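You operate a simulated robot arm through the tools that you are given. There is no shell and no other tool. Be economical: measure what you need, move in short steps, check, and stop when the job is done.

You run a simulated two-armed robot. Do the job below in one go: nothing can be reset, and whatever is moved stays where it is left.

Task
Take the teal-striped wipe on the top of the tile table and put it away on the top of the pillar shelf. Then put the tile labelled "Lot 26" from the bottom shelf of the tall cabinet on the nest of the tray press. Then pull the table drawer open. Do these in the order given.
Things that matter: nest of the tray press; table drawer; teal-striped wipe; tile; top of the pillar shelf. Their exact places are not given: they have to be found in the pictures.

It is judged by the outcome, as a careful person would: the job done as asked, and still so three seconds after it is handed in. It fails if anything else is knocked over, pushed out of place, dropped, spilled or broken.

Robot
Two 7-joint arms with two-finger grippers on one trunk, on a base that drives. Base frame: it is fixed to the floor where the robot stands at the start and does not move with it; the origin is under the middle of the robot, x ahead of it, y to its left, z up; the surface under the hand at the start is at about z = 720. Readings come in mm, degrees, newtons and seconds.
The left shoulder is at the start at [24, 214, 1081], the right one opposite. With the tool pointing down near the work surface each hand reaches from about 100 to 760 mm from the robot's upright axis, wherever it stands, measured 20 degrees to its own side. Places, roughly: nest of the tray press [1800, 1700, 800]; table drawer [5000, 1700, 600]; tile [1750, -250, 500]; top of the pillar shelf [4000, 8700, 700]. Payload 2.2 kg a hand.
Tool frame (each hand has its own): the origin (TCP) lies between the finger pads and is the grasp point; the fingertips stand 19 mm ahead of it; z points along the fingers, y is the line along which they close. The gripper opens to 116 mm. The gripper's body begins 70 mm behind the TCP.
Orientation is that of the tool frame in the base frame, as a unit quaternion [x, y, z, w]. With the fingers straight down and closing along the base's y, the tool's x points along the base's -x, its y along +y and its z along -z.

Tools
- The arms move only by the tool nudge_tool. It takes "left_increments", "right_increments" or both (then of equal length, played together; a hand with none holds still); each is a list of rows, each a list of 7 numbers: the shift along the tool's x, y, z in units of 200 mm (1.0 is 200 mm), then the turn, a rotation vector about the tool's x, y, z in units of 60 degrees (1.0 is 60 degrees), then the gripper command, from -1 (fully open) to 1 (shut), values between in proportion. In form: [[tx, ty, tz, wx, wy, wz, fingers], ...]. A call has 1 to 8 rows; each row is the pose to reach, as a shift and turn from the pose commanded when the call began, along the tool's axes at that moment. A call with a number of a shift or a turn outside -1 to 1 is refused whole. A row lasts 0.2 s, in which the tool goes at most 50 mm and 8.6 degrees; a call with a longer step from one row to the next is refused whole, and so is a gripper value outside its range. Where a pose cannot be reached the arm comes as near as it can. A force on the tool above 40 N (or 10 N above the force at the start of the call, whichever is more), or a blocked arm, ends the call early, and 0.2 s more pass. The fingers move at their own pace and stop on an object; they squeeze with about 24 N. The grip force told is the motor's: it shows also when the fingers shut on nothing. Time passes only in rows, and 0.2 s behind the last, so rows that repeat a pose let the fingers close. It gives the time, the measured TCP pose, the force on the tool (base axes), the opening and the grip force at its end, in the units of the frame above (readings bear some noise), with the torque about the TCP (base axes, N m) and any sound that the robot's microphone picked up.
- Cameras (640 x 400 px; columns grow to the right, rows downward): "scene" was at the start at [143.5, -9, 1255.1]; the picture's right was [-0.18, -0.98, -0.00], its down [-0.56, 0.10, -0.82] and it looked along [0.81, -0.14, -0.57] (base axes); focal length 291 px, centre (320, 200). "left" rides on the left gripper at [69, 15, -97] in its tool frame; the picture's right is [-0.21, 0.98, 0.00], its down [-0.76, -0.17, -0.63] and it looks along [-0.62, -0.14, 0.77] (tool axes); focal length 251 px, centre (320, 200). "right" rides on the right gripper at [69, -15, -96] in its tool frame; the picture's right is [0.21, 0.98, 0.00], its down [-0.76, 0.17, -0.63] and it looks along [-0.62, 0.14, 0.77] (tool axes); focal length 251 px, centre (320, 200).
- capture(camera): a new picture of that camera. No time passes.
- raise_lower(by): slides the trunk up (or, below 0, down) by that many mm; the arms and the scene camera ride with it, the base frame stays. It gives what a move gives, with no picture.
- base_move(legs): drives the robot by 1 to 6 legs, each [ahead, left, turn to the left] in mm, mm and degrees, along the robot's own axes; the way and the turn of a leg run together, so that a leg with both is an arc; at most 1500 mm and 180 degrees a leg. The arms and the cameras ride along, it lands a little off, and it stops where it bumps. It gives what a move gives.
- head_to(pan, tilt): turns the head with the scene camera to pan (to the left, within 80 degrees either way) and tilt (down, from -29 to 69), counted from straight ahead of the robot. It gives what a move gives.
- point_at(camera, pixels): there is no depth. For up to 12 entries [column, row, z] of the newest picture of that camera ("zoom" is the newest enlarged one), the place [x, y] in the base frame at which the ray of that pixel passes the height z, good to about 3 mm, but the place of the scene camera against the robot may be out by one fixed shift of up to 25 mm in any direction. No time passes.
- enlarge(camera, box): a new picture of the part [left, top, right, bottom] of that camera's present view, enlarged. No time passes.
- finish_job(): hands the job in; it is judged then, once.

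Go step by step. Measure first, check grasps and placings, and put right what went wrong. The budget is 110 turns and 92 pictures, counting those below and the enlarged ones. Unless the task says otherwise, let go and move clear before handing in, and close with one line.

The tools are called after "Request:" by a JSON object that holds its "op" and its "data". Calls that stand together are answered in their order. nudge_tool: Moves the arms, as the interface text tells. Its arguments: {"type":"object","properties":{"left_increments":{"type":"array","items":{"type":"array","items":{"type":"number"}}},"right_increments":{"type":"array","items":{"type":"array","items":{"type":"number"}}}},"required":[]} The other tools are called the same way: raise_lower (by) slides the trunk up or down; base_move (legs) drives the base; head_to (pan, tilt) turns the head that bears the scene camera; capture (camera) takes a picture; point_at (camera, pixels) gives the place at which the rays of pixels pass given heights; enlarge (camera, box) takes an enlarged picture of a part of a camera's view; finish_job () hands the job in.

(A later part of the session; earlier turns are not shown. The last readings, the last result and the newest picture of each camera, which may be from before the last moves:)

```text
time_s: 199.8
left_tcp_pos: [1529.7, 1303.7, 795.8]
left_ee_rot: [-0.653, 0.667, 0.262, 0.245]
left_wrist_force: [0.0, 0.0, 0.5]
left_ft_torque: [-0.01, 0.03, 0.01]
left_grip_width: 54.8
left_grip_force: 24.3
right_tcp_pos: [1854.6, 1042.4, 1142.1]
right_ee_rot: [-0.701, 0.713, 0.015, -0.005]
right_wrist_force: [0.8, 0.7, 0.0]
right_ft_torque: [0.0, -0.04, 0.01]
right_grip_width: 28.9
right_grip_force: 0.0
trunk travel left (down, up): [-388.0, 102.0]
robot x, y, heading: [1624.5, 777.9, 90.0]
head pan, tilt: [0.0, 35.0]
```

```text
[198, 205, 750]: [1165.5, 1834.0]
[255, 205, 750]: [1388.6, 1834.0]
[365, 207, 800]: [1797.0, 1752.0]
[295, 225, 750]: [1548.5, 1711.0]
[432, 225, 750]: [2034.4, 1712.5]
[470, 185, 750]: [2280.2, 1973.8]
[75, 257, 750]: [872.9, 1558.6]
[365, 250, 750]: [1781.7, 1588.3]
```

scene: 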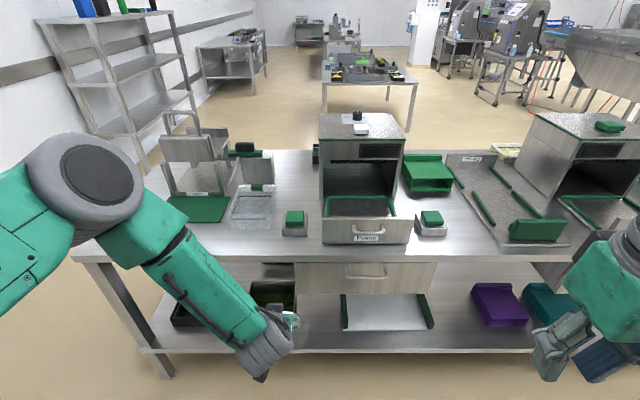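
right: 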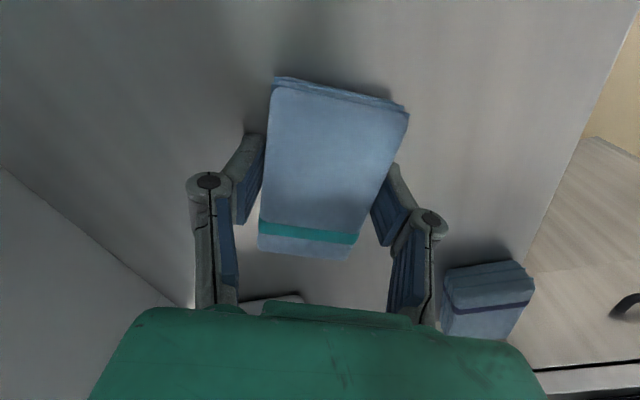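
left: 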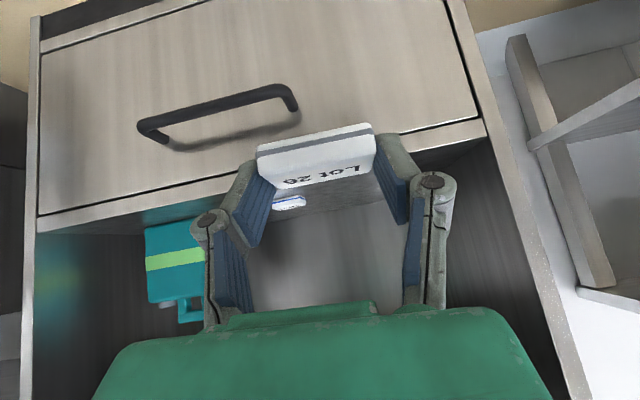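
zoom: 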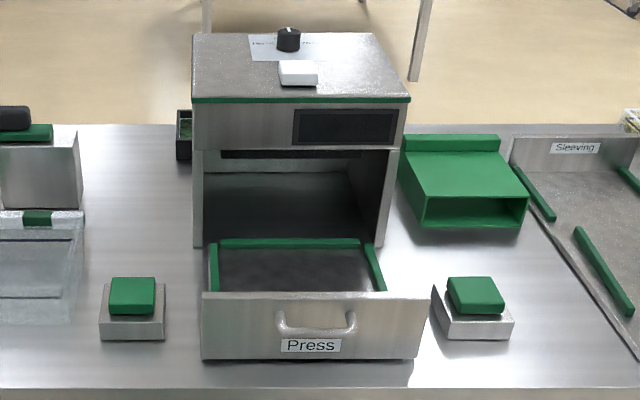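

The press (label "Press") has its tray out; nest is the dark bed at (365,207), x≈1797, y≈1750. Raise the trunk and come nearer for a wrist-camera look.

Request:
{"op": "raise_lower", "data": {"by": 100}}

Request:
{"op": "base_move", "data": {"legs": [[0, -265, 0], [160, 0, 0]]}}

Request:
{"op": "capture", "data": {"camera": "left"}}

Request:
{"op": "head_to", "data": {"pan": 0, "tilt": 50}}

Request:
{"op": "capture", "data": {"camera": "scene"}}

```text
time_s: 201.1
left_tcp_pos: [1529.9, 1302.9, 895.1]
left_ee_rot: [-0.653, 0.668, 0.261, 0.245]
left_wrist_force: [-0.5, 0.4, 0.8]
left_ft_torque: [0.02, 0.0, 0.02]
left_grip_width: 55.1
left_grip_force: 23.8
right_tcp_pos: [1854.8, 1043.2, 1242.9]
right_ee_rot: [-0.702, 0.712, 0.014, -0.004]
right_wrist_force: [0.1, -1.3, 0.1]
right_ft_torque: [0.0, 0.02, 0.04]
right_grip_width: 29.1
right_grip_force: 0.0
trunk travel left (down, up): [-488.0, 2.0]
robot x, y, heading: [1620.1, 778.2, 90.0]
head pan, tilt: [0.0, 35.0]
```

```text
time_s: 204.0
left_tcp_pos: [1783.7, 1460.0, 896.5]
left_ee_rot: [-0.653, 0.667, 0.26, 0.247]
left_wrist_force: [-1.0, 0.3, 0.7]
left_ft_torque: [-0.04, -0.05, -0.01]
left_grip_width: 54.8
left_grip_force: 23.9
right_tcp_pos: [2107.8, 1197.2, 1245.4]
right_ee_rot: [-0.702, 0.712, 0.012, -0.001]
right_wrist_force: [-0.6, 0.0, 0.7]
right_ft_torque: [-0.02, -0.03, 0.0]
right_grip_width: 28.9
right_grip_force: 0.1
trunk travel left (down, up): [-488.0, 2.0]
robot x, y, heading: [1880.5, 936.2, 89.8]
head pan, tilt: [0.0, 35.0]
```

```text
36 pictures are left
```

left: 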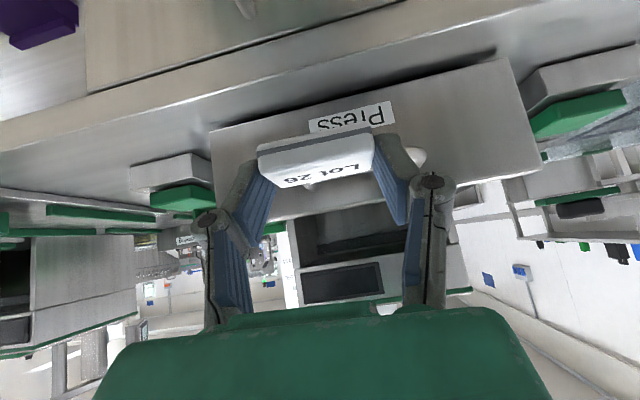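

```text
time_s: 204.8
left_tcp_pos: [1788.7, 1461.2, 895.8]
left_ee_rot: [-0.652, 0.667, 0.262, 0.247]
left_wrist_force: [0.0, 0.2, -0.4]
left_ft_torque: [0.01, 0.05, -0.01]
left_grip_width: 54.9
left_grip_force: 23.7
right_tcp_pos: [2112.9, 1197.6, 1245.0]
right_ee_rot: [-0.701, 0.713, 0.015, -0.002]
right_wrist_force: [0.0, 0.2, 0.6]
right_ft_torque: [0.02, 0.04, 0.01]
right_grip_width: 29.0
right_grip_force: 0.0
trunk travel left (down, up): [-488.0, 2.0]
robot x, y, heading: [1882.4, 936.1, 89.7]
head pan, tilt: [0.0, 50.0]
```

```text
35 pictures are left
```

scene: 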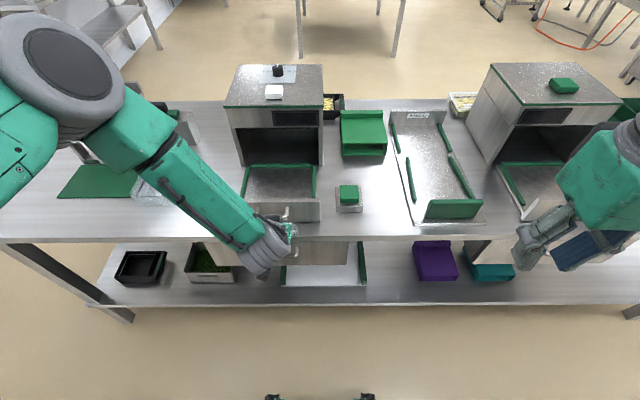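

Enlarge and measure the nest and front panel.

Request:
{"op": "enlarge", "data": {"camera": "scene", "box": [225, 140, 345, 240]}}

Request:
{"op": "point_at", "data": {"camera": "scene", "pixels": [[246, 169, 800], [313, 167, 800], [243, 195, 800], [316, 196, 800], [320, 200, 830], [320, 221, 750], [320, 200, 800], [280, 183, 790]]}}

Request:
{"op": "point_at", "data": {"camera": "left", "pixels": [[209, 130, 750], [508, 57, 750], [540, 172, 830], [540, 172, 810], [540, 172, 850], [216, 222, 830]]}}

```text
4.00 times, centred on (285, 190) of scene
```

zoom: 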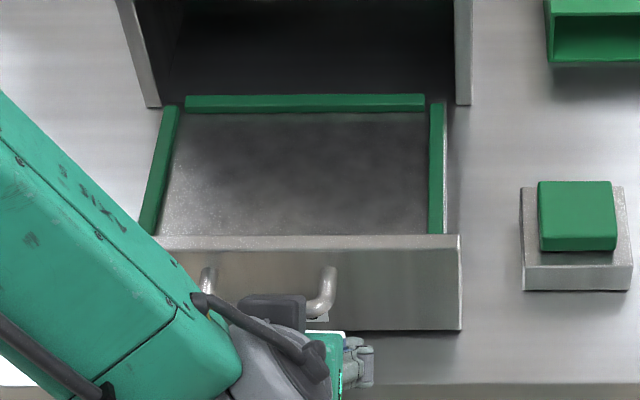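

```text
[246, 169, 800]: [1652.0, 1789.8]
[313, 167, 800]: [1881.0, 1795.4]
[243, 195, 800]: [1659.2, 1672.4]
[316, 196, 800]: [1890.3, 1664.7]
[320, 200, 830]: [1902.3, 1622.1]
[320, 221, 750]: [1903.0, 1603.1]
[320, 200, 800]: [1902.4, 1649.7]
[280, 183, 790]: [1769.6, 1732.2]
```

```text
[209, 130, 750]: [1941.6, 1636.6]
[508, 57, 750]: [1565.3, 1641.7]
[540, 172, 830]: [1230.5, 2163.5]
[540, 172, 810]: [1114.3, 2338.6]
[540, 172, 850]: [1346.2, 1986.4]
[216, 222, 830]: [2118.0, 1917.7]
```

Height estimates disagree; use the right wrist camera as a second viewpoint.

Request:
{"op": "capture", "data": {"camera": "right"}}

```text
33 pictures are left
```

right: 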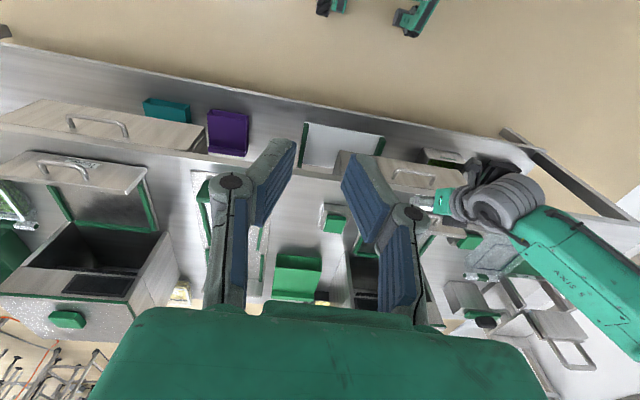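

Request:
{"op": "enlarge", "data": {"camera": "right", "box": [290, 130, 450, 310]}}

Request:
{"op": "point_at", "data": {"camera": "right", "pixels": [[335, 222, 760], [335, 222, 800], [335, 222, 840], [335, 222, 880]]}}

Request:
{"op": "point_at", "data": {"camera": "scene", "pixels": [[349, 192, 760], [349, 192, 800], [349, 192, 840], [349, 192, 880], [320, 199, 800], [320, 199, 840]]}}

```text
2.22 times, centred on (370, 220) of right
```

zoom: 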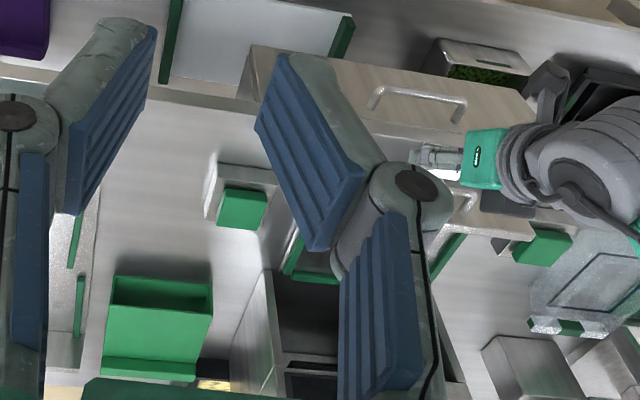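

```text
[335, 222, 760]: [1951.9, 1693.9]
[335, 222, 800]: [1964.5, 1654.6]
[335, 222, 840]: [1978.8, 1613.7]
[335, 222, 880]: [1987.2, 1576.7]
```

```text
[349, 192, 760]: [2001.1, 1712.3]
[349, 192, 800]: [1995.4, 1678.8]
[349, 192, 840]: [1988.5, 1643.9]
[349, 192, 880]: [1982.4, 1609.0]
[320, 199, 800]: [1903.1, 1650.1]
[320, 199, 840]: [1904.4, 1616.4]
```

Bench top is likely about z 800, with the press tray's front panel near y≈1540, up to z≈900. I lift the left hand 160 mm to look into the nest from above.

Request:
{"op": "nudge_tool", "data": {"left_increments": [[-0.13, 0, -0.15, 0, 0, 0, 1], [-0.26, 0, -0.3, 0, 0, 0, 1], [-0.39, 0, -0.45, 0, 0, 0, 1], [-0.53, 0, -0.6, 0, 0, 0, 1], [-0.53, 0, -0.6, 0, 0, 0, 1]]}}

Request:
{"op": "capture", "data": {"camera": "left"}}

Request:
{"op": "enlarge", "data": {"camera": "scene", "box": [225, 140, 345, 240]}}

```text
time_s: 206.0
left_tcp_pos: [1783.2, 1459.0, 1054.0]
left_ee_rot: [-0.654, 0.667, 0.26, 0.247]
left_wrist_force: [-0.4, 0.2, -0.5]
left_ft_torque: [0.01, 0.02, 0.01]
left_grip_width: 54.9
left_grip_force: 23.9
right_tcp_pos: [2102.6, 1197.3, 1244.9]
right_ee_rot: [-0.701, 0.713, 0.012, 0.0]
right_wrist_force: [0.4, 0.7, -0.2]
right_ft_torque: [0.02, 0.02, 0.03]
right_grip_width: 29.0
right_grip_force: 0.1
trunk travel left (down, up): [-488.0, 2.0]
robot x, y, heading: [1879.3, 938.1, 89.7]
head pan, tilt: [0.0, 50.0]
```

```text
31 pictures are left
```

left: 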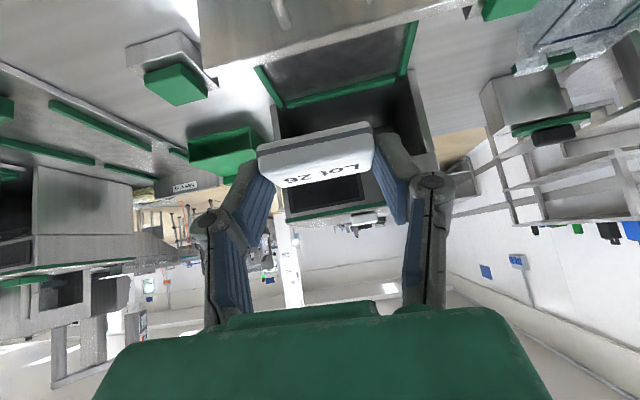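

```text
4.00 times, centred on (285, 190) of scene
```

zoom: 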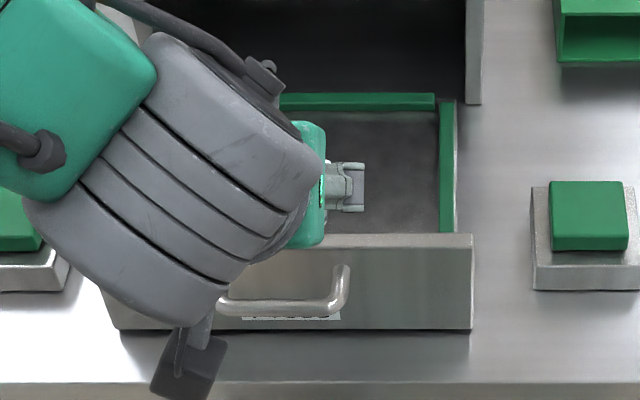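

Good look into the nest. Compute back corners and panel edge over heights in both cameras.

Request:
{"op": "enlarge", "data": {"camera": "left", "box": [180, 0, 480, 150]}}

Request:
{"op": "point_at", "data": {"camera": "left", "pixels": [[284, 107, 800], [284, 107, 830], [284, 107, 860], [402, 80, 800], [402, 80, 830], [402, 80, 860], [217, 67, 900], [217, 67, 870], [255, 66, 830], [255, 66, 860]]}}

Request:
{"op": "point_at", "data": {"camera": "scene", "pixels": [[314, 163, 800], [314, 163, 830], [314, 163, 860], [343, 199, 900], [343, 199, 870], [337, 199, 830], [337, 199, 860]]}}

```text
2.13 times, centred on (330, 75) of left
```

zoom: 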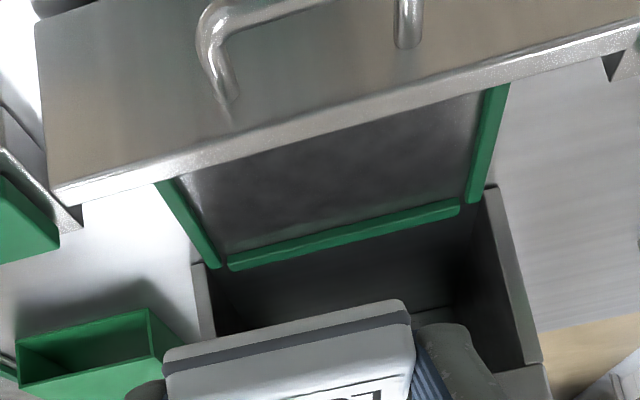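

```text
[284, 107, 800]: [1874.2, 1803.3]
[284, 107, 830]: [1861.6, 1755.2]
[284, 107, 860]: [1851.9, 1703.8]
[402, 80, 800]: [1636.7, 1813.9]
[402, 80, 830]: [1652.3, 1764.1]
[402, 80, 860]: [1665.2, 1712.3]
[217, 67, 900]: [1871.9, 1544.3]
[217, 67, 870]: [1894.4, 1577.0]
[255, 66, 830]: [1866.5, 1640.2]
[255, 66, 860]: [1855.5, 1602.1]
```

```text
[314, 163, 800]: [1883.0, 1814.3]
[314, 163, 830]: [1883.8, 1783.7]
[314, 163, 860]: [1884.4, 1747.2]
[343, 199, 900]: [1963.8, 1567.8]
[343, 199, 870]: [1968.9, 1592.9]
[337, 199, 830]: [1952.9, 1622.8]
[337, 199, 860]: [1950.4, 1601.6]
```

Triangulation: rails near z≈800, nest x 1640-1880, y≈1580-1795; the panel (y≈1565, top ≈882) is tall, so my camera bracket must come down inside it: target TCP (1765,1740). Drive closer and reach out at this height.

Request:
{"op": "base_move", "data": {"legs": [[130, 0, 0]]}}

Request:
{"op": "nudge_tool", "data": {"left_increments": [[-0.14, 0.02, 0.124, 0, 0, 0, 1], [-0.28, 0.05, 0.248, 0, 0, 0, 1], [-0.42, 0.07, 0.372, 0, 0, 0, 1], [-0.5625, 0.09, 0.496, 0, 0, 0, 1], [-0.5625, 0.09, 0.496, 0, 0, 0, 1]]}}

Request:
{"op": "capture", "data": {"camera": "left"}}

Request:
{"op": "capture", "data": {"camera": "scene"}}

```text
time_s: 207.3
left_tcp_pos: [1790.3, 1583.4, 1055.8]
left_ee_rot: [-0.652, 0.668, 0.261, 0.248]
left_wrist_force: [-0.2, -1.0, -0.5]
left_ft_torque: [0.01, 0.01, -0.03]
left_grip_width: 55.0
left_grip_force: 24.2
right_tcp_pos: [2109.5, 1321.8, 1244.8]
right_ee_rot: [-0.7, 0.714, 0.014, -0.002]
right_wrist_force: [-0.2, 0.2, -0.3]
right_ft_torque: [0.01, 0.01, -0.01]
right_grip_width: 29.2
right_grip_force: 0.1
trunk travel left (down, up): [-488.0, 2.0]
robot x, y, heading: [1886.5, 1062.5, 89.8]
head pan, tilt: [0.0, 50.0]
```

```text
time_s: 208.5
left_tcp_pos: [1777.2, 1733.3, 1059.2]
left_ee_rot: [-0.652, 0.667, 0.263, 0.246]
left_wrist_force: [-0.3, -1.2, -1.2]
left_ft_torque: [0.02, -0.01, 0.03]
left_grip_width: 54.9
left_grip_force: 24.4
right_tcp_pos: [2113.7, 1324.2, 1244.2]
right_ee_rot: [-0.699, 0.715, 0.015, -0.004]
right_wrist_force: [-0.1, 0.0, 0.3]
right_ft_torque: [0.02, 0.0, 0.02]
right_grip_width: 28.9
right_grip_force: 0.1
trunk travel left (down, up): [-488.0, 2.0]
robot x, y, heading: [1878.1, 1064.4, 89.9]
head pan, tilt: [0.0, 50.0]
```

```text
28 pictures are left
```

left: 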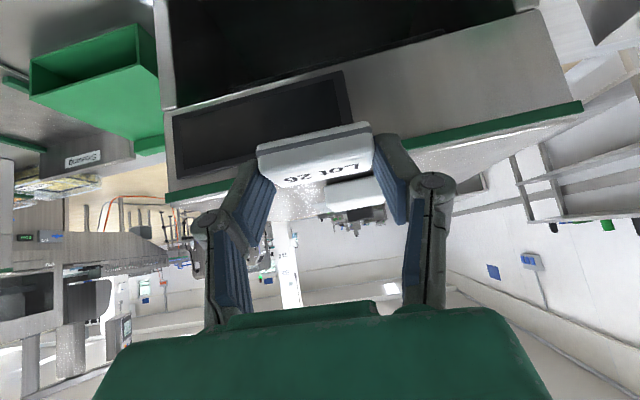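

```text
27 pictures are left
```

scene: 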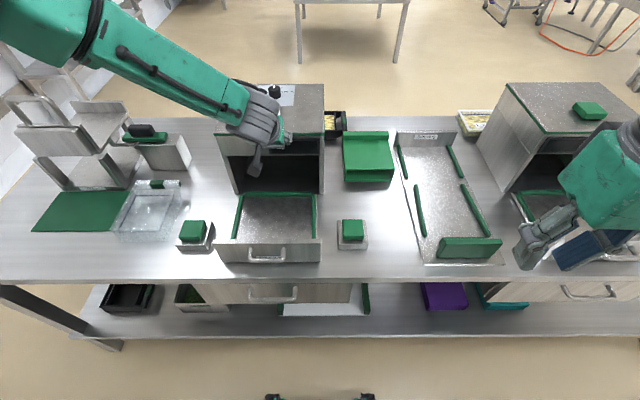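

Nest fully visible now. Measure it and the press front's distance.

Request:
{"op": "point_at", "data": {"camera": "scene", "pixels": [[241, 198, 790], [311, 197, 790], [236, 237, 790], [313, 237, 790], [319, 243, 882], [319, 262, 785], [326, 150, 1000], [323, 193, 780]]}}

Request:
{"op": "point_at", "data": {"camera": "left", "pixels": [[170, 108, 950], [170, 108, 980], [540, 10, 950], [540, 10, 980], [167, 195, 1030], [580, 103, 1030], [580, 103, 1010]]}}

Request:
{"op": "enlarge", "data": {"camera": "scene", "box": [210, 80, 350, 270]}}

```text
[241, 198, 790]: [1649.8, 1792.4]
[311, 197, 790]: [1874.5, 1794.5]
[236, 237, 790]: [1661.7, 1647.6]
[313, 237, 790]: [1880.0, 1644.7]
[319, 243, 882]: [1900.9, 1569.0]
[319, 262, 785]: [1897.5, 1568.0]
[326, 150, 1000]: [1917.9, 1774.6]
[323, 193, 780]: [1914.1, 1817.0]
```

```text
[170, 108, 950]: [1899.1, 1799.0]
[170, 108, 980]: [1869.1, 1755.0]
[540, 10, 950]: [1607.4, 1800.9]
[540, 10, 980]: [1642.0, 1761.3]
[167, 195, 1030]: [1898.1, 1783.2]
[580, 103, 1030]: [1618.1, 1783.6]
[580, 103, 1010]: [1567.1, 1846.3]
```

```text
2.11 times, centred on (280, 175) of scene
```

zoom: 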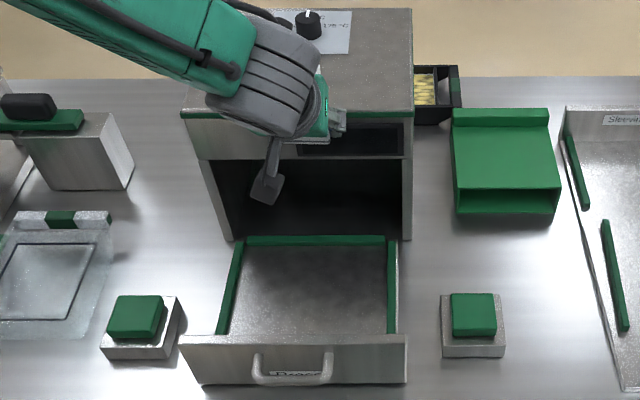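

Clearances are fine at TCP y 1733 (rail inner edge ≈1775, panel inner ≈1570). Lower by the trunk 210 mm.

Request:
{"op": "raise_lower", "data": {"by": -210}}

Request:
{"op": "capture", "data": {"camera": "left"}}

Request:
{"op": "enlarge", "data": {"camera": "scene", "box": [200, 140, 380, 320]}}

```text
time_s: 210.7
left_tcp_pos: [1774.5, 1735.1, 849.6]
left_ee_rot: [-0.652, 0.667, 0.262, 0.249]
left_wrist_force: [-0.1, -0.1, 6.7]
left_ft_torque: [0.25, -0.05, 0.01]
left_grip_width: 54.7
left_grip_force: 24.1
right_tcp_pos: [2110.6, 1323.8, 1035.3]
right_ee_rot: [-0.699, 0.715, 0.015, -0.004]
right_wrist_force: [0.0, 0.1, 1.0]
right_ft_torque: [-0.02, -0.03, -0.02]
right_grip_width: 28.9
right_grip_force: 0.1
trunk travel left (down, up): [-278.0, 212.0]
robot x, y, heading: [1880.0, 1061.7, 89.5]
head pan, tilt: [0.0, 50.0]
```

```text
25 pictures are left
```

left: 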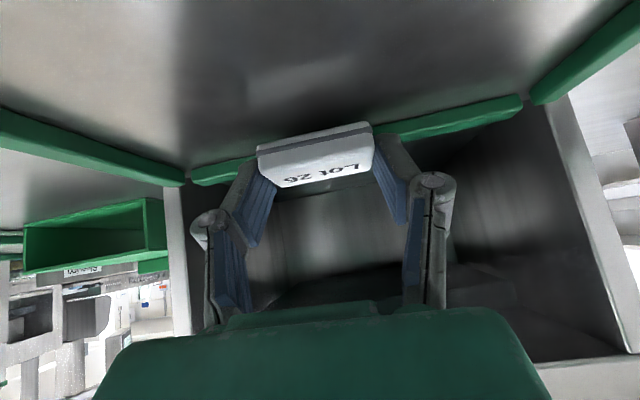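

```text
2.22 times, centred on (290, 230) of scene
```

zoom: 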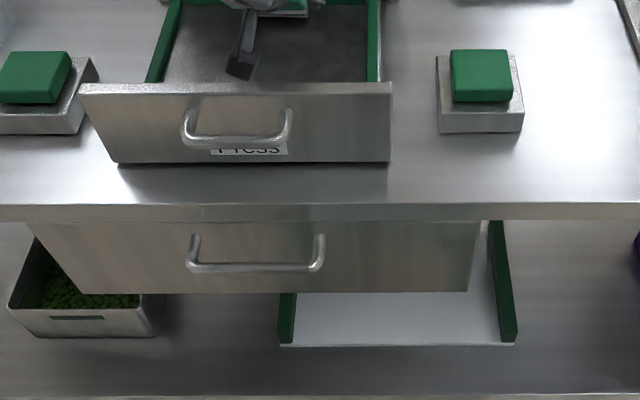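

A 6.7 N upward force suggests the tile touches already. Look closer from the scene camera.

Request:
{"op": "head_to", "data": {"pan": 8, "tilt": 38}}

Request:
{"op": "enlarge", "data": {"camera": "scene", "box": [250, 140, 400, 260]}}

Request:
{"op": "enlarge", "data": {"camera": "left", "box": [180, 80, 480, 220]}}

```text
time_s: 211.4
left_tcp_pos: [1774.8, 1733.7, 849.4]
left_ee_rot: [-0.652, 0.667, 0.263, 0.248]
left_wrist_force: [0.6, 2.1, 12.8]
left_ft_torque: [0.42, -0.07, 0.01]
left_grip_width: 55.0
left_grip_force: 23.7
right_tcp_pos: [2109.9, 1323.1, 1035.2]
right_ee_rot: [-0.7, 0.714, 0.015, -0.002]
right_wrist_force: [-0.2, 0.6, -0.1]
right_ft_torque: [-0.01, 0.02, -0.02]
right_grip_width: 28.9
right_grip_force: 0.2
trunk travel left (down, up): [-278.0, 212.0]
robot x, y, heading: [1884.6, 1064.9, 89.6]
head pan, tilt: [8.0, 38.0]
```

```text
3.33 times, centred on (325, 200) of scene
```

zoom: 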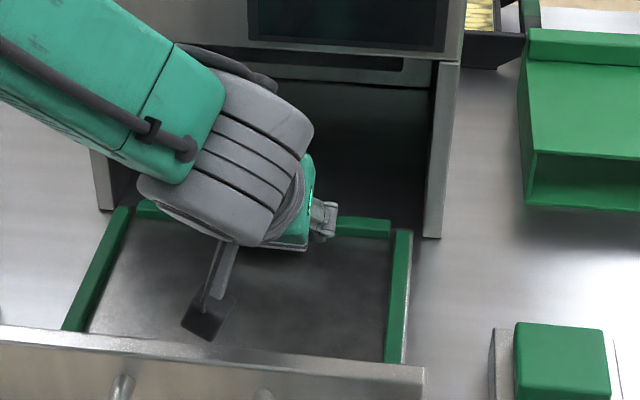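

```text
2.13 times, centred on (330, 150) of left
```

zoom: 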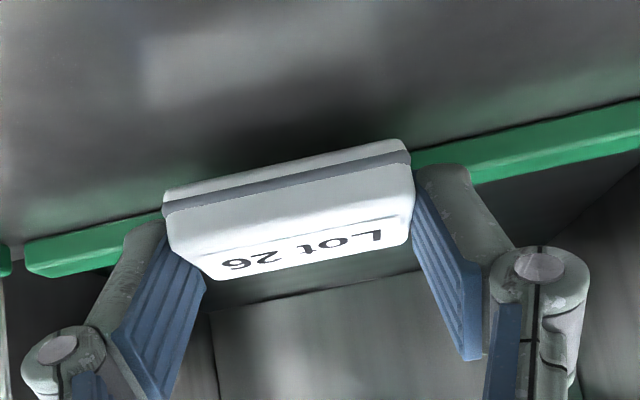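

Torque places the contact ~30 mm ahead of the TCP: the tile's far edge sits on the back rail. I raise 12 mm and check room behind the camera bracket.

Request:
{"op": "raise_lower", "data": {"by": 14}}

Request:
{"op": "enlarge", "data": {"camera": "scene", "box": [250, 140, 400, 260]}}

Request:
{"op": "point_at", "data": {"camera": "zoom", "pixels": [[208, 340, 880], [208, 340, 890], [183, 322, 880], [205, 345, 882], [205, 358, 882], [60, 330, 800], [130, 207, 800], [388, 362, 800], [388, 235, 800], [340, 218, 810], [340, 236, 800]]}}

```text
time_s: 212.1
left_tcp_pos: [1774.1, 1733.8, 860.8]
left_ee_rot: [-0.652, 0.668, 0.261, 0.248]
left_wrist_force: [0.4, 0.1, -1.1]
left_ft_torque: [0.0, -0.02, 0.0]
left_grip_width: 54.7
left_grip_force: 24.2
right_tcp_pos: [2109.1, 1325.2, 1048.2]
right_ee_rot: [-0.699, 0.715, 0.015, -0.004]
right_wrist_force: [-0.4, -0.4, 0.5]
right_ft_torque: [0.0, 0.01, -0.01]
right_grip_width: 29.2
right_grip_force: 0.1
trunk travel left (down, up): [-292.0, 198.0]
robot x, y, heading: [1878.5, 1064.0, 89.8]
head pan, tilt: [8.0, 38.0]
```

```text
3.33 times, centred on (325, 200) of scene
```

zoom: 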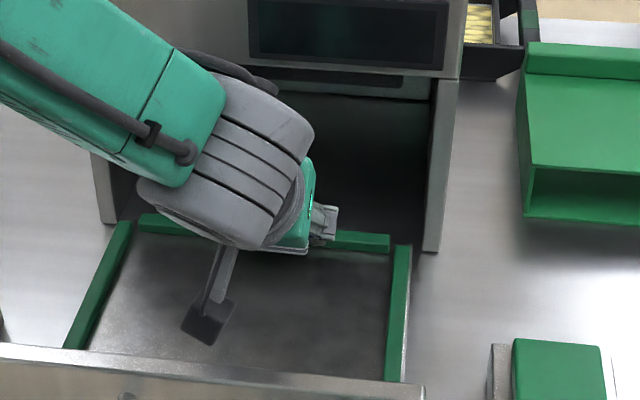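

```text
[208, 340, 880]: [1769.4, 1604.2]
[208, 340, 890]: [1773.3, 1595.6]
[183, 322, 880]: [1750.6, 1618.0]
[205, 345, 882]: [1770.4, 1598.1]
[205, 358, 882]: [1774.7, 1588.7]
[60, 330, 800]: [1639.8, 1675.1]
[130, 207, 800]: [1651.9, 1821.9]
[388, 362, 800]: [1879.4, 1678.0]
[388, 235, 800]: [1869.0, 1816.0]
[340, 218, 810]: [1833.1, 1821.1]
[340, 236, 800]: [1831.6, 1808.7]
```

The bracket clears the panel by ~18 mm. I ease the tilt by 10° and pull back 11 mm, giving room on both sides.

Request:
{"op": "nudge_tool", "data": {"left_increments": [[0.02, 0.0, -0.018, 0, 0.083, 0, 1], [0.041, 0.0, -0.036, 0, 0.1667, 0, 1], [0.041, 0.0, -0.036, 0, 0.1667, 0, 1]]}}

Request:
{"op": "raise_lower", "data": {"by": -18}}

Request:
{"op": "enlarge", "data": {"camera": "left", "box": [150, 40, 510, 240]}}

Request:
{"op": "enlarge", "data": {"camera": "scene", "box": [250, 140, 400, 260]}}

```text
time_s: 212.9
left_tcp_pos: [1774.1, 1723.9, 860.7]
left_ee_rot: [-0.673, 0.686, 0.203, 0.187]
left_wrist_force: [0.0, 0.1, -0.9]
left_ft_torque: [0.02, -0.02, 0.01]
left_grip_width: 54.7
left_grip_force: 23.9
right_tcp_pos: [2109.0, 1324.6, 1049.4]
right_ee_rot: [-0.7, 0.714, 0.015, -0.003]
right_wrist_force: [-0.1, 0.3, 0.1]
right_ft_torque: [0.01, -0.02, 0.0]
right_grip_width: 29.1
right_grip_force: 0.0
trunk travel left (down, up): [-292.0, 198.0]
robot x, y, heading: [1882.2, 1063.4, 89.6]
head pan, tilt: [8.0, 38.0]
```

```text
time_s: 213.5
left_tcp_pos: [1773.4, 1723.4, 846.3]
left_ee_rot: [-0.673, 0.686, 0.205, 0.188]
left_wrist_force: [0.1, -0.4, 4.5]
left_ft_torque: [0.14, 0.0, 0.05]
left_grip_width: 54.7
left_grip_force: 24.7
right_tcp_pos: [2109.8, 1323.3, 1030.0]
right_ee_rot: [-0.699, 0.715, 0.016, -0.003]
right_wrist_force: [0.0, -0.5, 0.1]
right_ft_torque: [-0.02, 0.0, -0.01]
right_grip_width: 28.9
right_grip_force: 0.0
trunk travel left (down, up): [-274.0, 216.0]
robot x, y, heading: [1880.5, 1065.8, 89.5]
head pan, tilt: [8.0, 38.0]
```

```text
1.78 times, centred on (330, 140) of left
```

zoom: 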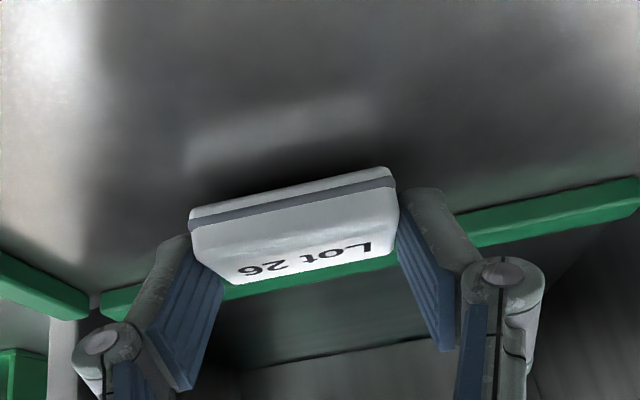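

```text
3.33 times, centred on (325, 200) of scene
```

zoom: 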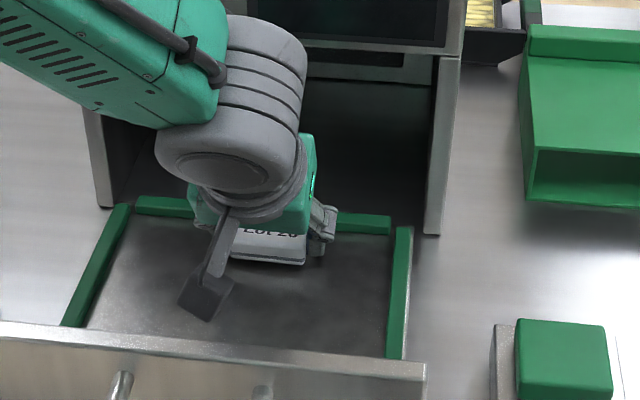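

The tile's far edge now rests on the nest floor in front of the rail, leaning only ~10°. Open the fingers to let it settle, then raise.

Request:
{"op": "nudge_tool", "data": {"left_increments": [[0.005, 0, 0.009, 0, 0, 0, 1], [0.005, 0, 0.009, 0, 0, 0, 0.0], [0.005, 0, 0.009, 0, 0, 0, -0.38], [0.005, 0, 0.009, 0, 0, 0, -0.38]]}}

Request:
{"op": "enlarge", "data": {"camera": "left", "box": [150, 40, 510, 240]}}

Request:
{"op": "raise_lower", "data": {"by": 200}}

Request:
{"op": "capture", "data": {"camera": "scene"}}

```text
time_s: 214.5
left_tcp_pos: [1773.8, 1723.7, 841.3]
left_ee_rot: [-0.673, 0.686, 0.203, 0.187]
left_wrist_force: [0.0, 0.2, -0.6]
left_ft_torque: [0.05, 0.01, -0.02]
left_grip_width: 80.3
left_grip_force: 0.1
right_tcp_pos: [2109.7, 1324.5, 1031.6]
right_ee_rot: [-0.699, 0.715, 0.015, -0.003]
right_wrist_force: [-0.1, -1.2, 0.9]
right_ft_torque: [-0.01, -0.02, 0.02]
right_grip_width: 29.0
right_grip_force: 0.0
trunk travel left (down, up): [-274.0, 216.0]
robot x, y, heading: [1880.5, 1063.2, 89.7]
head pan, tilt: [8.0, 38.0]
```

```text
1.78 times, centred on (330, 140) of left
```

zoom: 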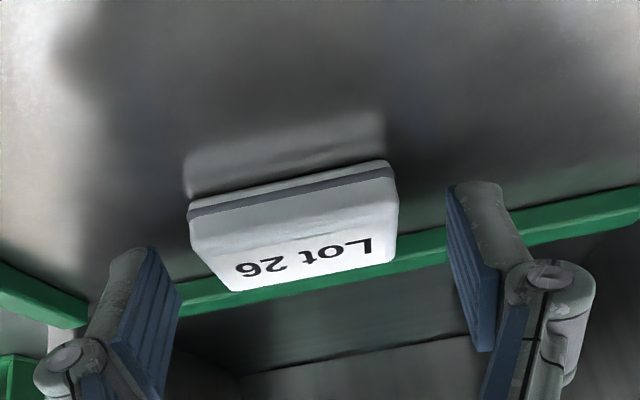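

```text
time_s: 216.7
left_tcp_pos: [1775.4, 1725.0, 1040.6]
left_ee_rot: [-0.673, 0.686, 0.203, 0.187]
left_wrist_force: [0.2, -1.2, -0.2]
left_ft_torque: [0.01, 0.01, 0.03]
left_grip_width: 80.1
left_grip_force: 0.1
right_tcp_pos: [2108.9, 1324.3, 1230.7]
right_ee_rot: [-0.699, 0.715, 0.015, -0.003]
right_wrist_force: [0.1, -0.7, 0.8]
right_ft_torque: [-0.01, 0.01, -0.02]
right_grip_width: 28.9
right_grip_force: 0.0
trunk travel left (down, up): [-474.0, 16.0]
robot x, y, heading: [1882.7, 1063.0, 89.6]
head pan, tilt: [8.0, 38.0]
```

```text
17 pictures are left
```

scene: 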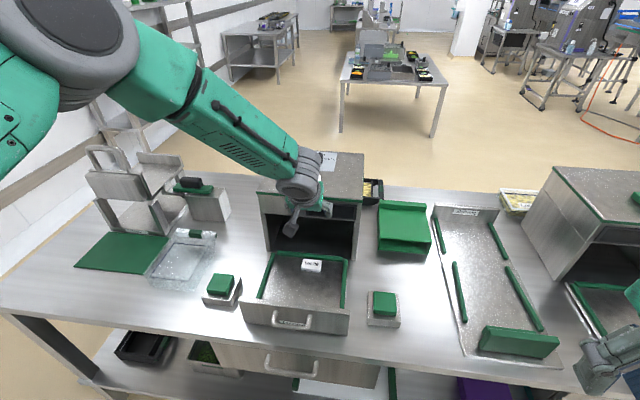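

Tile lies flat on the nest. Now retract the hand, drive back from the bench and along the aisle toward the drawer table.

Request:
{"op": "nudge_tool", "data": {"left_increments": [[0.19, 0, -0.113, 0, 0, 0, 0], [0.38, 0, -0.226, 0, 0, 0, 0.5], [0.57, 0, -0.34, 0, 0, 0, 0.5], [0.76, 0, -0.453, 0, 0, 0, 0.5], [0.94, 0, -0.566, 0, 0, 0, 0.5]]}}

Request:
{"op": "base_move", "data": {"legs": [[-330, 0, 0], [0, 0, -89.7], [1300, 0, 0]]}}

Request:
{"op": "head_to", "data": {"pan": 15, "tilt": 22}}

Request:
{"op": "capture", "data": {"camera": "scene"}}

```text
time_s: 217.9
left_tcp_pos: [1771.9, 1501.7, 1037.1]
left_ee_rot: [-0.672, 0.686, 0.203, 0.19]
left_wrist_force: [1.3, -1.0, -0.1]
left_ft_torque: [0.03, 0.01, -0.02]
left_grip_width: 29.0
left_grip_force: 0.0
right_tcp_pos: [2107.8, 1323.5, 1231.3]
right_ee_rot: [-0.699, 0.715, 0.015, -0.002]
right_wrist_force: [-0.5, -0.2, -0.1]
right_ft_torque: [0.02, -0.01, 0.02]
right_grip_width: 28.9
right_grip_force: 0.1
trunk travel left (down, up): [-474.0, 16.0]
robot x, y, heading: [1881.9, 1062.9, 89.6]
head pan, tilt: [8.0, 38.0]
```

```text
time_s: 230.0
left_tcp_pos: [3623.2, 860.1, 1036.6]
left_ee_rot: [0.003, 0.961, 0.013, 0.277]
left_wrist_force: [0.5, 0.0, -0.1]
left_ft_torque: [0.04, -0.01, 0.02]
left_grip_width: 28.9
left_grip_force: 0.0
right_tcp_pos: [3449.7, 521.0, 1231.2]
right_ee_rot: [0.005, 1.0, 0.013, 0.008]
right_wrist_force: [0.2, -1.1, 0.8]
right_ft_torque: [0.04, 0.0, 0.03]
right_grip_width: 28.8
right_grip_force: 0.1
trunk travel left (down, up): [-474.0, 16.0]
robot x, y, heading: [3183.0, 744.8, 0.4]
head pan, tilt: [8.0, 38.0]
```

```text
time_s: 230.8
left_tcp_pos: [3622.3, 860.2, 1036.5]
left_ee_rot: [0.002, 0.96, 0.012, 0.278]
left_wrist_force: [0.5, 1.0, -0.2]
left_ft_torque: [0.0, -0.01, 0.02]
left_grip_width: 29.0
left_grip_force: 0.1
right_tcp_pos: [3449.2, 521.3, 1231.2]
right_ee_rot: [0.006, 1.0, 0.014, 0.008]
right_wrist_force: [-0.7, 0.6, 0.2]
right_ft_torque: [-0.02, 0.0, 0.0]
right_grip_width: 29.0
right_grip_force: 0.1
trunk travel left (down, up): [-474.0, 16.0]
robot x, y, heading: [3182.1, 746.1, 0.3]
head pan, tilt: [15.0, 22.0]
```

```text
16 pictures are left
```

scene: 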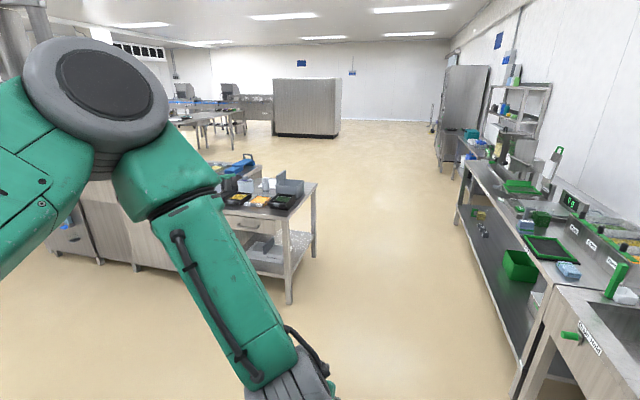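

The table with a drawer is at (250,225). Enlarge and measure its legs.

Request:
{"op": "enlarge", "data": {"camera": "scene", "box": [200, 150, 330, 310]}}

Request:
{"op": "point_at", "data": {"camera": "scene", "pixels": [[290, 302, 0], [314, 257, 0], [290, 215, 720], [317, 184, 720], [250, 224, 600], [232, 220, 600], [269, 226, 600]]}}

```text
2.50 times, centred on (265, 230) of scene
```

zoom: 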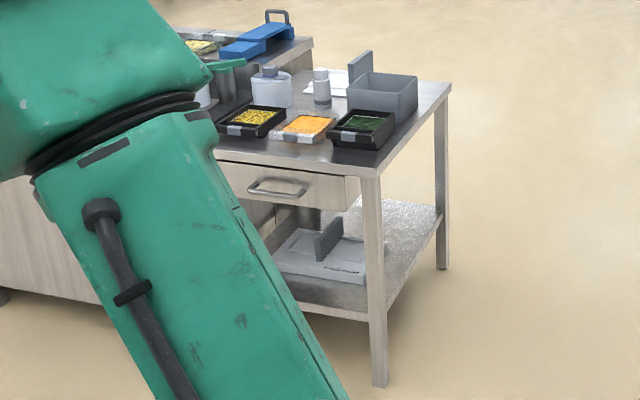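

```text
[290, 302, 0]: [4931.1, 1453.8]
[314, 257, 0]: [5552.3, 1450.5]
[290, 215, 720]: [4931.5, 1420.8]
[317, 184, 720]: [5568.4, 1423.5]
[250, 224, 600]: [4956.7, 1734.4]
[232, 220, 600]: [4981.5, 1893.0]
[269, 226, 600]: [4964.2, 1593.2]
```

The drawer faces -x at x≈4925, handle ≈ (4900,1734,600). Drive to about (4130,1600), facing it, and lower the trunk.

Request:
{"op": "base_move", "data": {"legs": [[940, 0, 0], [0, 840, 0]]}}

Request:
{"op": "raise_lower", "data": {"by": -380}}

Request:
{"op": "head_to", "data": {"pan": 5, "tilt": 30}}

Request:
{"op": "capture", "data": {"camera": "scene"}}

```text
time_s: 239.8
left_tcp_pos: [4542.8, 1729.2, 1037.9]
left_ee_rot: [0.002, 0.96, 0.011, 0.278]
left_wrist_force: [0.5, 0.8, -0.1]
left_ft_torque: [-0.04, 0.03, 0.03]
left_grip_width: 28.6
left_grip_force: 0.0
right_tcp_pos: [4370.9, 1389.8, 1231.5]
right_ee_rot: [0.005, 1.0, 0.014, 0.008]
right_wrist_force: [-0.1, -1.1, 0.2]
right_ft_torque: [0.01, -0.02, -0.03]
right_grip_width: 29.2
right_grip_force: 0.0
trunk travel left (down, up): [-474.0, 16.0]
robot x, y, heading: [4106.9, 1607.6, 0.6]
head pan, tilt: [15.0, 22.0]
```

```text
time_s: 243.5
left_tcp_pos: [4540.4, 1727.7, 658.7]
left_ee_rot: [0.003, 0.96, 0.012, 0.279]
left_wrist_force: [-0.3, 0.5, -0.7]
left_ft_torque: [0.0, 0.03, 0.0]
left_grip_width: 28.9
left_grip_force: 0.1
right_tcp_pos: [4369.9, 1387.9, 851.4]
right_ee_rot: [0.006, 1.0, 0.015, 0.008]
right_wrist_force: [0.3, -0.3, 0.3]
right_ft_torque: [0.01, -0.01, 0.02]
right_grip_width: 29.0
right_grip_force: 0.0
trunk travel left (down, up): [-94.0, 396.0]
robot x, y, heading: [4106.3, 1615.3, 0.5]
head pan, tilt: [15.0, 22.0]
```

```text
time_s: 244.2
left_tcp_pos: [4540.5, 1727.8, 657.8]
left_ee_rot: [0.003, 0.96, 0.012, 0.279]
left_wrist_force: [0.6, -0.1, 0.6]
left_ft_torque: [0.0, 0.02, 0.0]
left_grip_width: 29.3
left_grip_force: 0.1
right_tcp_pos: [4370.2, 1388.2, 851.9]
right_ee_rot: [0.006, 1.0, 0.015, 0.008]
right_wrist_force: [0.3, 0.0, -0.1]
right_ft_torque: [0.0, 0.02, 0.03]
right_grip_width: 28.9
right_grip_force: 0.0
trunk travel left (down, up): [-94.0, 396.0]
robot x, y, heading: [4108.3, 1608.0, 0.7]
head pan, tilt: [5.0, 30.0]
```

```text
14 pictures are left
```

scene: 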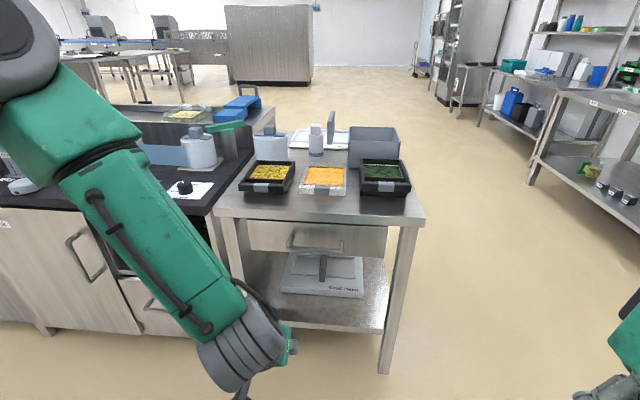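

Handle at (315,242). Take the left wrist view for triangulation.

Request:
{"op": "capture", "data": {"camera": "left"}}

Request:
{"op": "point_at", "data": {"camera": "scene", "pixels": [[315, 247, 580], [315, 247, 610], [315, 247, 640], [289, 238, 610], [343, 243, 610], [222, 217, 720], [425, 225, 720], [250, 236, 640], [387, 240, 640]]}}

Request:
{"op": "enlarge", "data": {"camera": "scene", "box": [210, 200, 430, 330]}}

```text
13 pictures are left
```

left: 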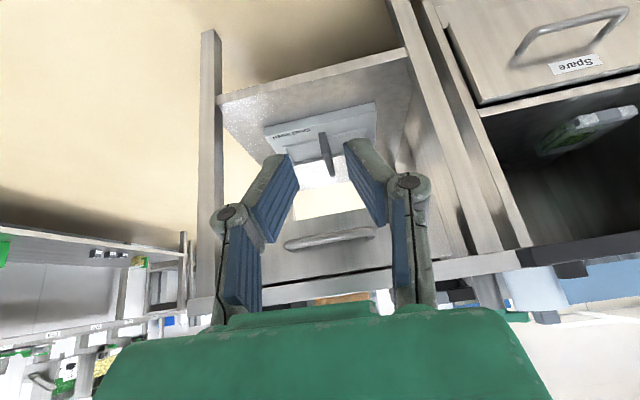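

```text
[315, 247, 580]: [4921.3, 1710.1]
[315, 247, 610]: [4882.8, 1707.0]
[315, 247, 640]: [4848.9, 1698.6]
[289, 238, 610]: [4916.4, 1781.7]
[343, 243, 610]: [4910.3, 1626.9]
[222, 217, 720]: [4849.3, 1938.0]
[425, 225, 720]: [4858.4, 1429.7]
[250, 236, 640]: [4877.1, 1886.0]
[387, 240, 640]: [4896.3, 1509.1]
```

```text
2.91 times, centred on (320, 265) of scene
```

zoom: 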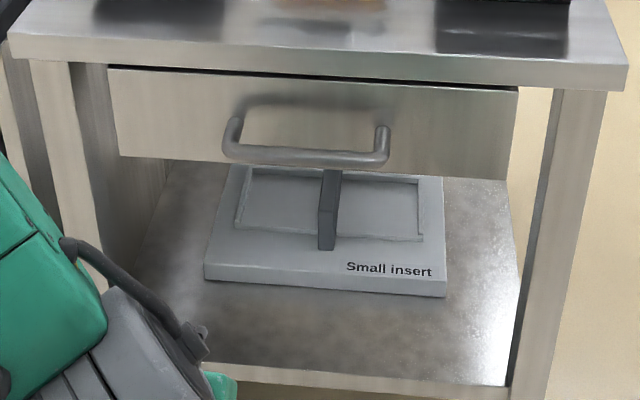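

Request:
{"op": "point_at", "data": {"camera": "left", "pixels": [[331, 240, 640], [331, 240, 620], [331, 240, 600], [331, 240, 580], [289, 244, 610], [373, 234, 610]]}}

Request:
{"op": "point_at", "data": {"camera": "scene", "pixels": [[314, 250, 640], [314, 250, 620], [314, 250, 600], [314, 250, 580], [425, 225, 700], [415, 231, 690]]}}

```text
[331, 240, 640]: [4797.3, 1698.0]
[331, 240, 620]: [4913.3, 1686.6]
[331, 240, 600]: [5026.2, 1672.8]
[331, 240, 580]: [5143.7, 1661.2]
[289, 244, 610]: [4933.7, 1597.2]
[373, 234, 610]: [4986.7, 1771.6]
```

```text
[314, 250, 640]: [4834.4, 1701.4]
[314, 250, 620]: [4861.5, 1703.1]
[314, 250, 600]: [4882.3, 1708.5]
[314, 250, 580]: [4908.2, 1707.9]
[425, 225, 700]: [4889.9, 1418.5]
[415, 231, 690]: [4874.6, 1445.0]
```

Handle bar ≈ (4832,1693,634), horizontal. I turn the tool to horizontal while extending, then roll it so the fingers close vertically.

Request:
{"op": "nudge_tool", "data": {"left_increments": [[-0.094, -0.024, 0.078, 0, -0.138, 0, 0.3], [-0.188, -0.048, 0.157, 0, -0.276, 0, 0], [-0.281, -0.072, 0.235, 0, -0.414, 0, 0], [-0.375, -0.096, 0.314, 0, -0.552, 0, 0], [-0.469, -0.12, 0.392, 0, -0.69, 0, 0], [-0.562, -0.144, 0.47, 0, -0.828, 0, 0], [-0.656, -0.17, 0.55, 0, -0.967, 0, 0], [-0.656, -0.17, 0.55, 0, -0.967, 0, 0]]}}

Request:
{"op": "nudge_tool", "data": {"left_increments": [[0, 0, 0, 0, 0, 0.14, 0], [0, 0, 0, 0, 0, 0.28, 0], [0, 0, 0, 0, 0, 0.42, 0], [0, 0, 0, 0, 0, 0.56, 0], [0, 0, 0, 0, 0, 0.7, 0], [0, 0, 0, 0, 0, 0.84, 0], [0, 0, 0, 0, 0, 0.98, 0]]}}

```text
time_s: 246.0
left_tcp_pos: [4709.5, 1694.0, 636.0]
left_ee_rot: [0.009, 0.704, 0.009, 0.71]
left_wrist_force: [0.0, -0.2, -0.1]
left_ft_torque: [0.0, -0.01, -0.03]
left_grip_width: 58.0
left_grip_force: 0.0
right_tcp_pos: [4369.2, 1389.6, 850.9]
right_ee_rot: [0.006, 1.0, 0.014, 0.009]
right_wrist_force: [0.0, -0.8, -0.1]
right_ft_torque: [-0.02, 0.01, 0.01]
right_grip_width: 29.1
right_grip_force: 0.0
trunk travel left (down, up): [-94.0, 396.0]
robot x, y, heading: [4109.1, 1607.4, 0.6]
head pan, tilt: [5.0, 30.0]
```

```text
time_s: 247.6
left_tcp_pos: [4710.0, 1695.1, 635.4]
left_ee_rot: [0.354, 0.609, 0.357, 0.613]
left_wrist_force: [0.4, 0.6, -0.4]
left_ft_torque: [-0.01, 0.01, 0.01]
left_grip_width: 58.0
left_grip_force: 0.1
right_tcp_pos: [4369.6, 1387.8, 850.5]
right_ee_rot: [0.006, 1.0, 0.015, 0.008]
right_wrist_force: [0.1, 0.6, 0.8]
right_ft_torque: [-0.05, 0.0, 0.02]
right_grip_width: 29.0
right_grip_force: 0.0
trunk travel left (down, up): [-94.0, 396.0]
robot x, y, heading: [4108.8, 1612.1, 0.6]
head pan, tilt: [5.0, 30.0]
```

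Roll another 30°.

Request:
{"op": "nudge_tool", "data": {"left_increments": [[0, 0, 0, 0, 0, 0.13, 0], [0, 0, 0, 0, 0, 0.26, 0], [0, 0, 0, 0, 0, 0.39, 0], [0, 0, 0, 0, 0, 0.5, 0], [0, 0, 0, 0, 0, 0.5, 0]]}}

Request:
{"op": "capture", "data": {"camera": "left"}}

Request:
{"op": "capture", "data": {"camera": "scene"}}

```text
time_s: 248.8
left_tcp_pos: [4710.6, 1694.8, 634.6]
left_ee_rot: [0.5, 0.496, 0.504, 0.5]
left_wrist_force: [0.3, -0.3, -0.4]
left_ft_torque: [0.01, 0.02, 0.0]
left_grip_width: 58.0
left_grip_force: 0.0
right_tcp_pos: [4368.9, 1388.4, 851.9]
right_ee_rot: [0.007, 1.0, 0.016, 0.008]
right_wrist_force: [-1.0, -0.3, 0.3]
right_ft_torque: [0.0, 0.01, -0.01]
right_grip_width: 29.0
right_grip_force: 0.0
trunk travel left (down, up): [-94.0, 396.0]
robot x, y, heading: [4106.0, 1610.5, 0.3]
head pan, tilt: [5.0, 30.0]
```

```text
11 pictures are left
```

left: 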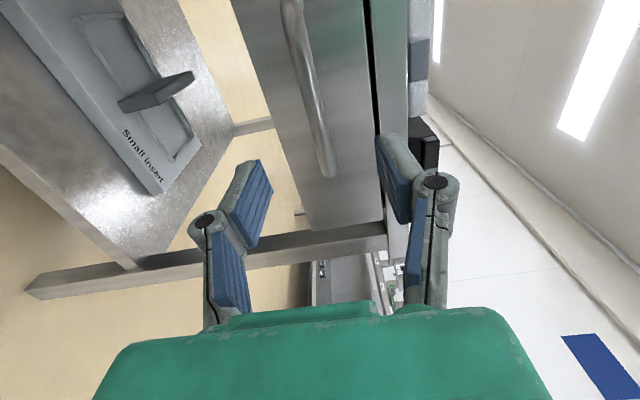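

```text
10 pictures are left
```

scene: 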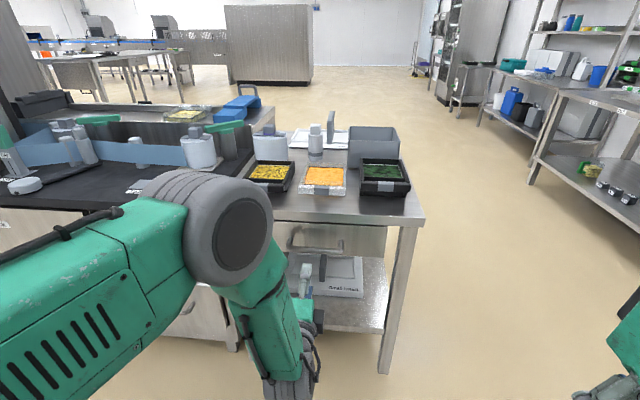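

The bar lies on the approach axis (about 5 mm low). Lower 4 mm and advance 118 mm, stopping on contact.

Request:
{"op": "raise_lower", "data": {"by": -4}}

Request:
{"op": "nudge_tool", "data": {"left_increments": [[0, 0, 0.15, 0, 0, 0, 0], [0, 0, 0.3, 0, 0, 0, 0], [0, 0, 0.43, 0, 0, 0, 0], [0, 0, 0.53, 0, 0, 0, 0], [0, 0, 0.59, 0, 0, 0, 0], [0, 0, 0.59, 0, 0, 0, 0]]}}

Request:
{"op": "capture", "data": {"camera": "left"}}

```text
time_s: 249.3
left_tcp_pos: [4708.7, 1695.2, 631.4]
left_ee_rot: [0.5, 0.497, 0.504, 0.5]
left_wrist_force: [-0.8, 0.4, -0.2]
left_ft_torque: [0.0, 0.02, 0.02]
left_grip_width: 58.2
left_grip_force: 0.0
right_tcp_pos: [4369.7, 1388.2, 846.9]
right_ee_rot: [0.006, 1.0, 0.015, 0.008]
right_wrist_force: [0.2, -0.2, 0.2]
right_ft_torque: [0.02, 0.0, 0.03]
right_grip_width: 28.9
right_grip_force: 0.0
trunk travel left (down, up): [-90.0, 400.0]
robot x, y, heading: [4105.7, 1608.8, 0.6]
head pan, tilt: [5.0, 30.0]
```

```text
time_s: 250.7
left_tcp_pos: [4827.9, 1695.1, 631.7]
left_ee_rot: [0.499, 0.498, 0.503, 0.5]
left_wrist_force: [0.9, 1.1, -0.3]
left_ft_torque: [0.0, 0.0, 0.01]
left_grip_width: 58.0
left_grip_force: 0.0
right_tcp_pos: [4369.3, 1390.3, 847.5]
right_ee_rot: [0.006, 1.0, 0.015, 0.008]
right_wrist_force: [0.4, 0.2, 0.8]
right_ft_torque: [-0.01, -0.01, 0.0]
right_grip_width: 28.8
right_grip_force: 0.0
trunk travel left (down, up): [-90.0, 400.0]
robot x, y, heading: [4105.6, 1613.1, 0.5]
head pan, tilt: [5.0, 30.0]
```

```text
9 pictures are left
```

left: 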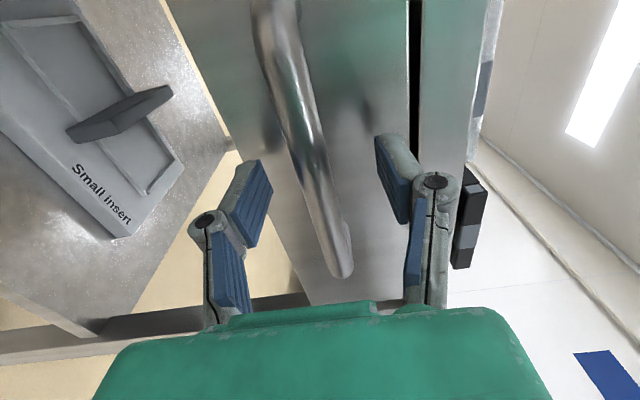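

The bar runs between the fingers at TCP depth. Close on it.

Request:
{"op": "nudge_tool", "data": {"left_increments": [[0, 0, 0, 0, 0, 0, 1], [0, 0, 0, 0, 0, 0, 1], [0, 0, 0, 0, 0, 0, 1]]}}

```text
time_s: 251.5
left_tcp_pos: [4828.5, 1695.4, 629.4]
left_ee_rot: [0.499, 0.498, 0.503, 0.5]
left_wrist_force: [0.1, 0.3, -5.6]
left_ft_torque: [-0.23, -0.01, -0.07]
left_grip_width: 8.2
left_grip_force: 35.3
right_tcp_pos: [4372.0, 1388.0, 847.6]
right_ee_rot: [0.006, 1.0, 0.015, 0.008]
right_wrist_force: [-0.3, -0.1, -0.1]
right_ft_torque: [0.0, 0.02, 0.0]
right_grip_width: 28.7
right_grip_force: 0.0
trunk travel left (down, up): [-90.0, 400.0]
robot x, y, heading: [4105.5, 1611.1, 0.5]
head pan, tilt: [5.0, 30.0]
```

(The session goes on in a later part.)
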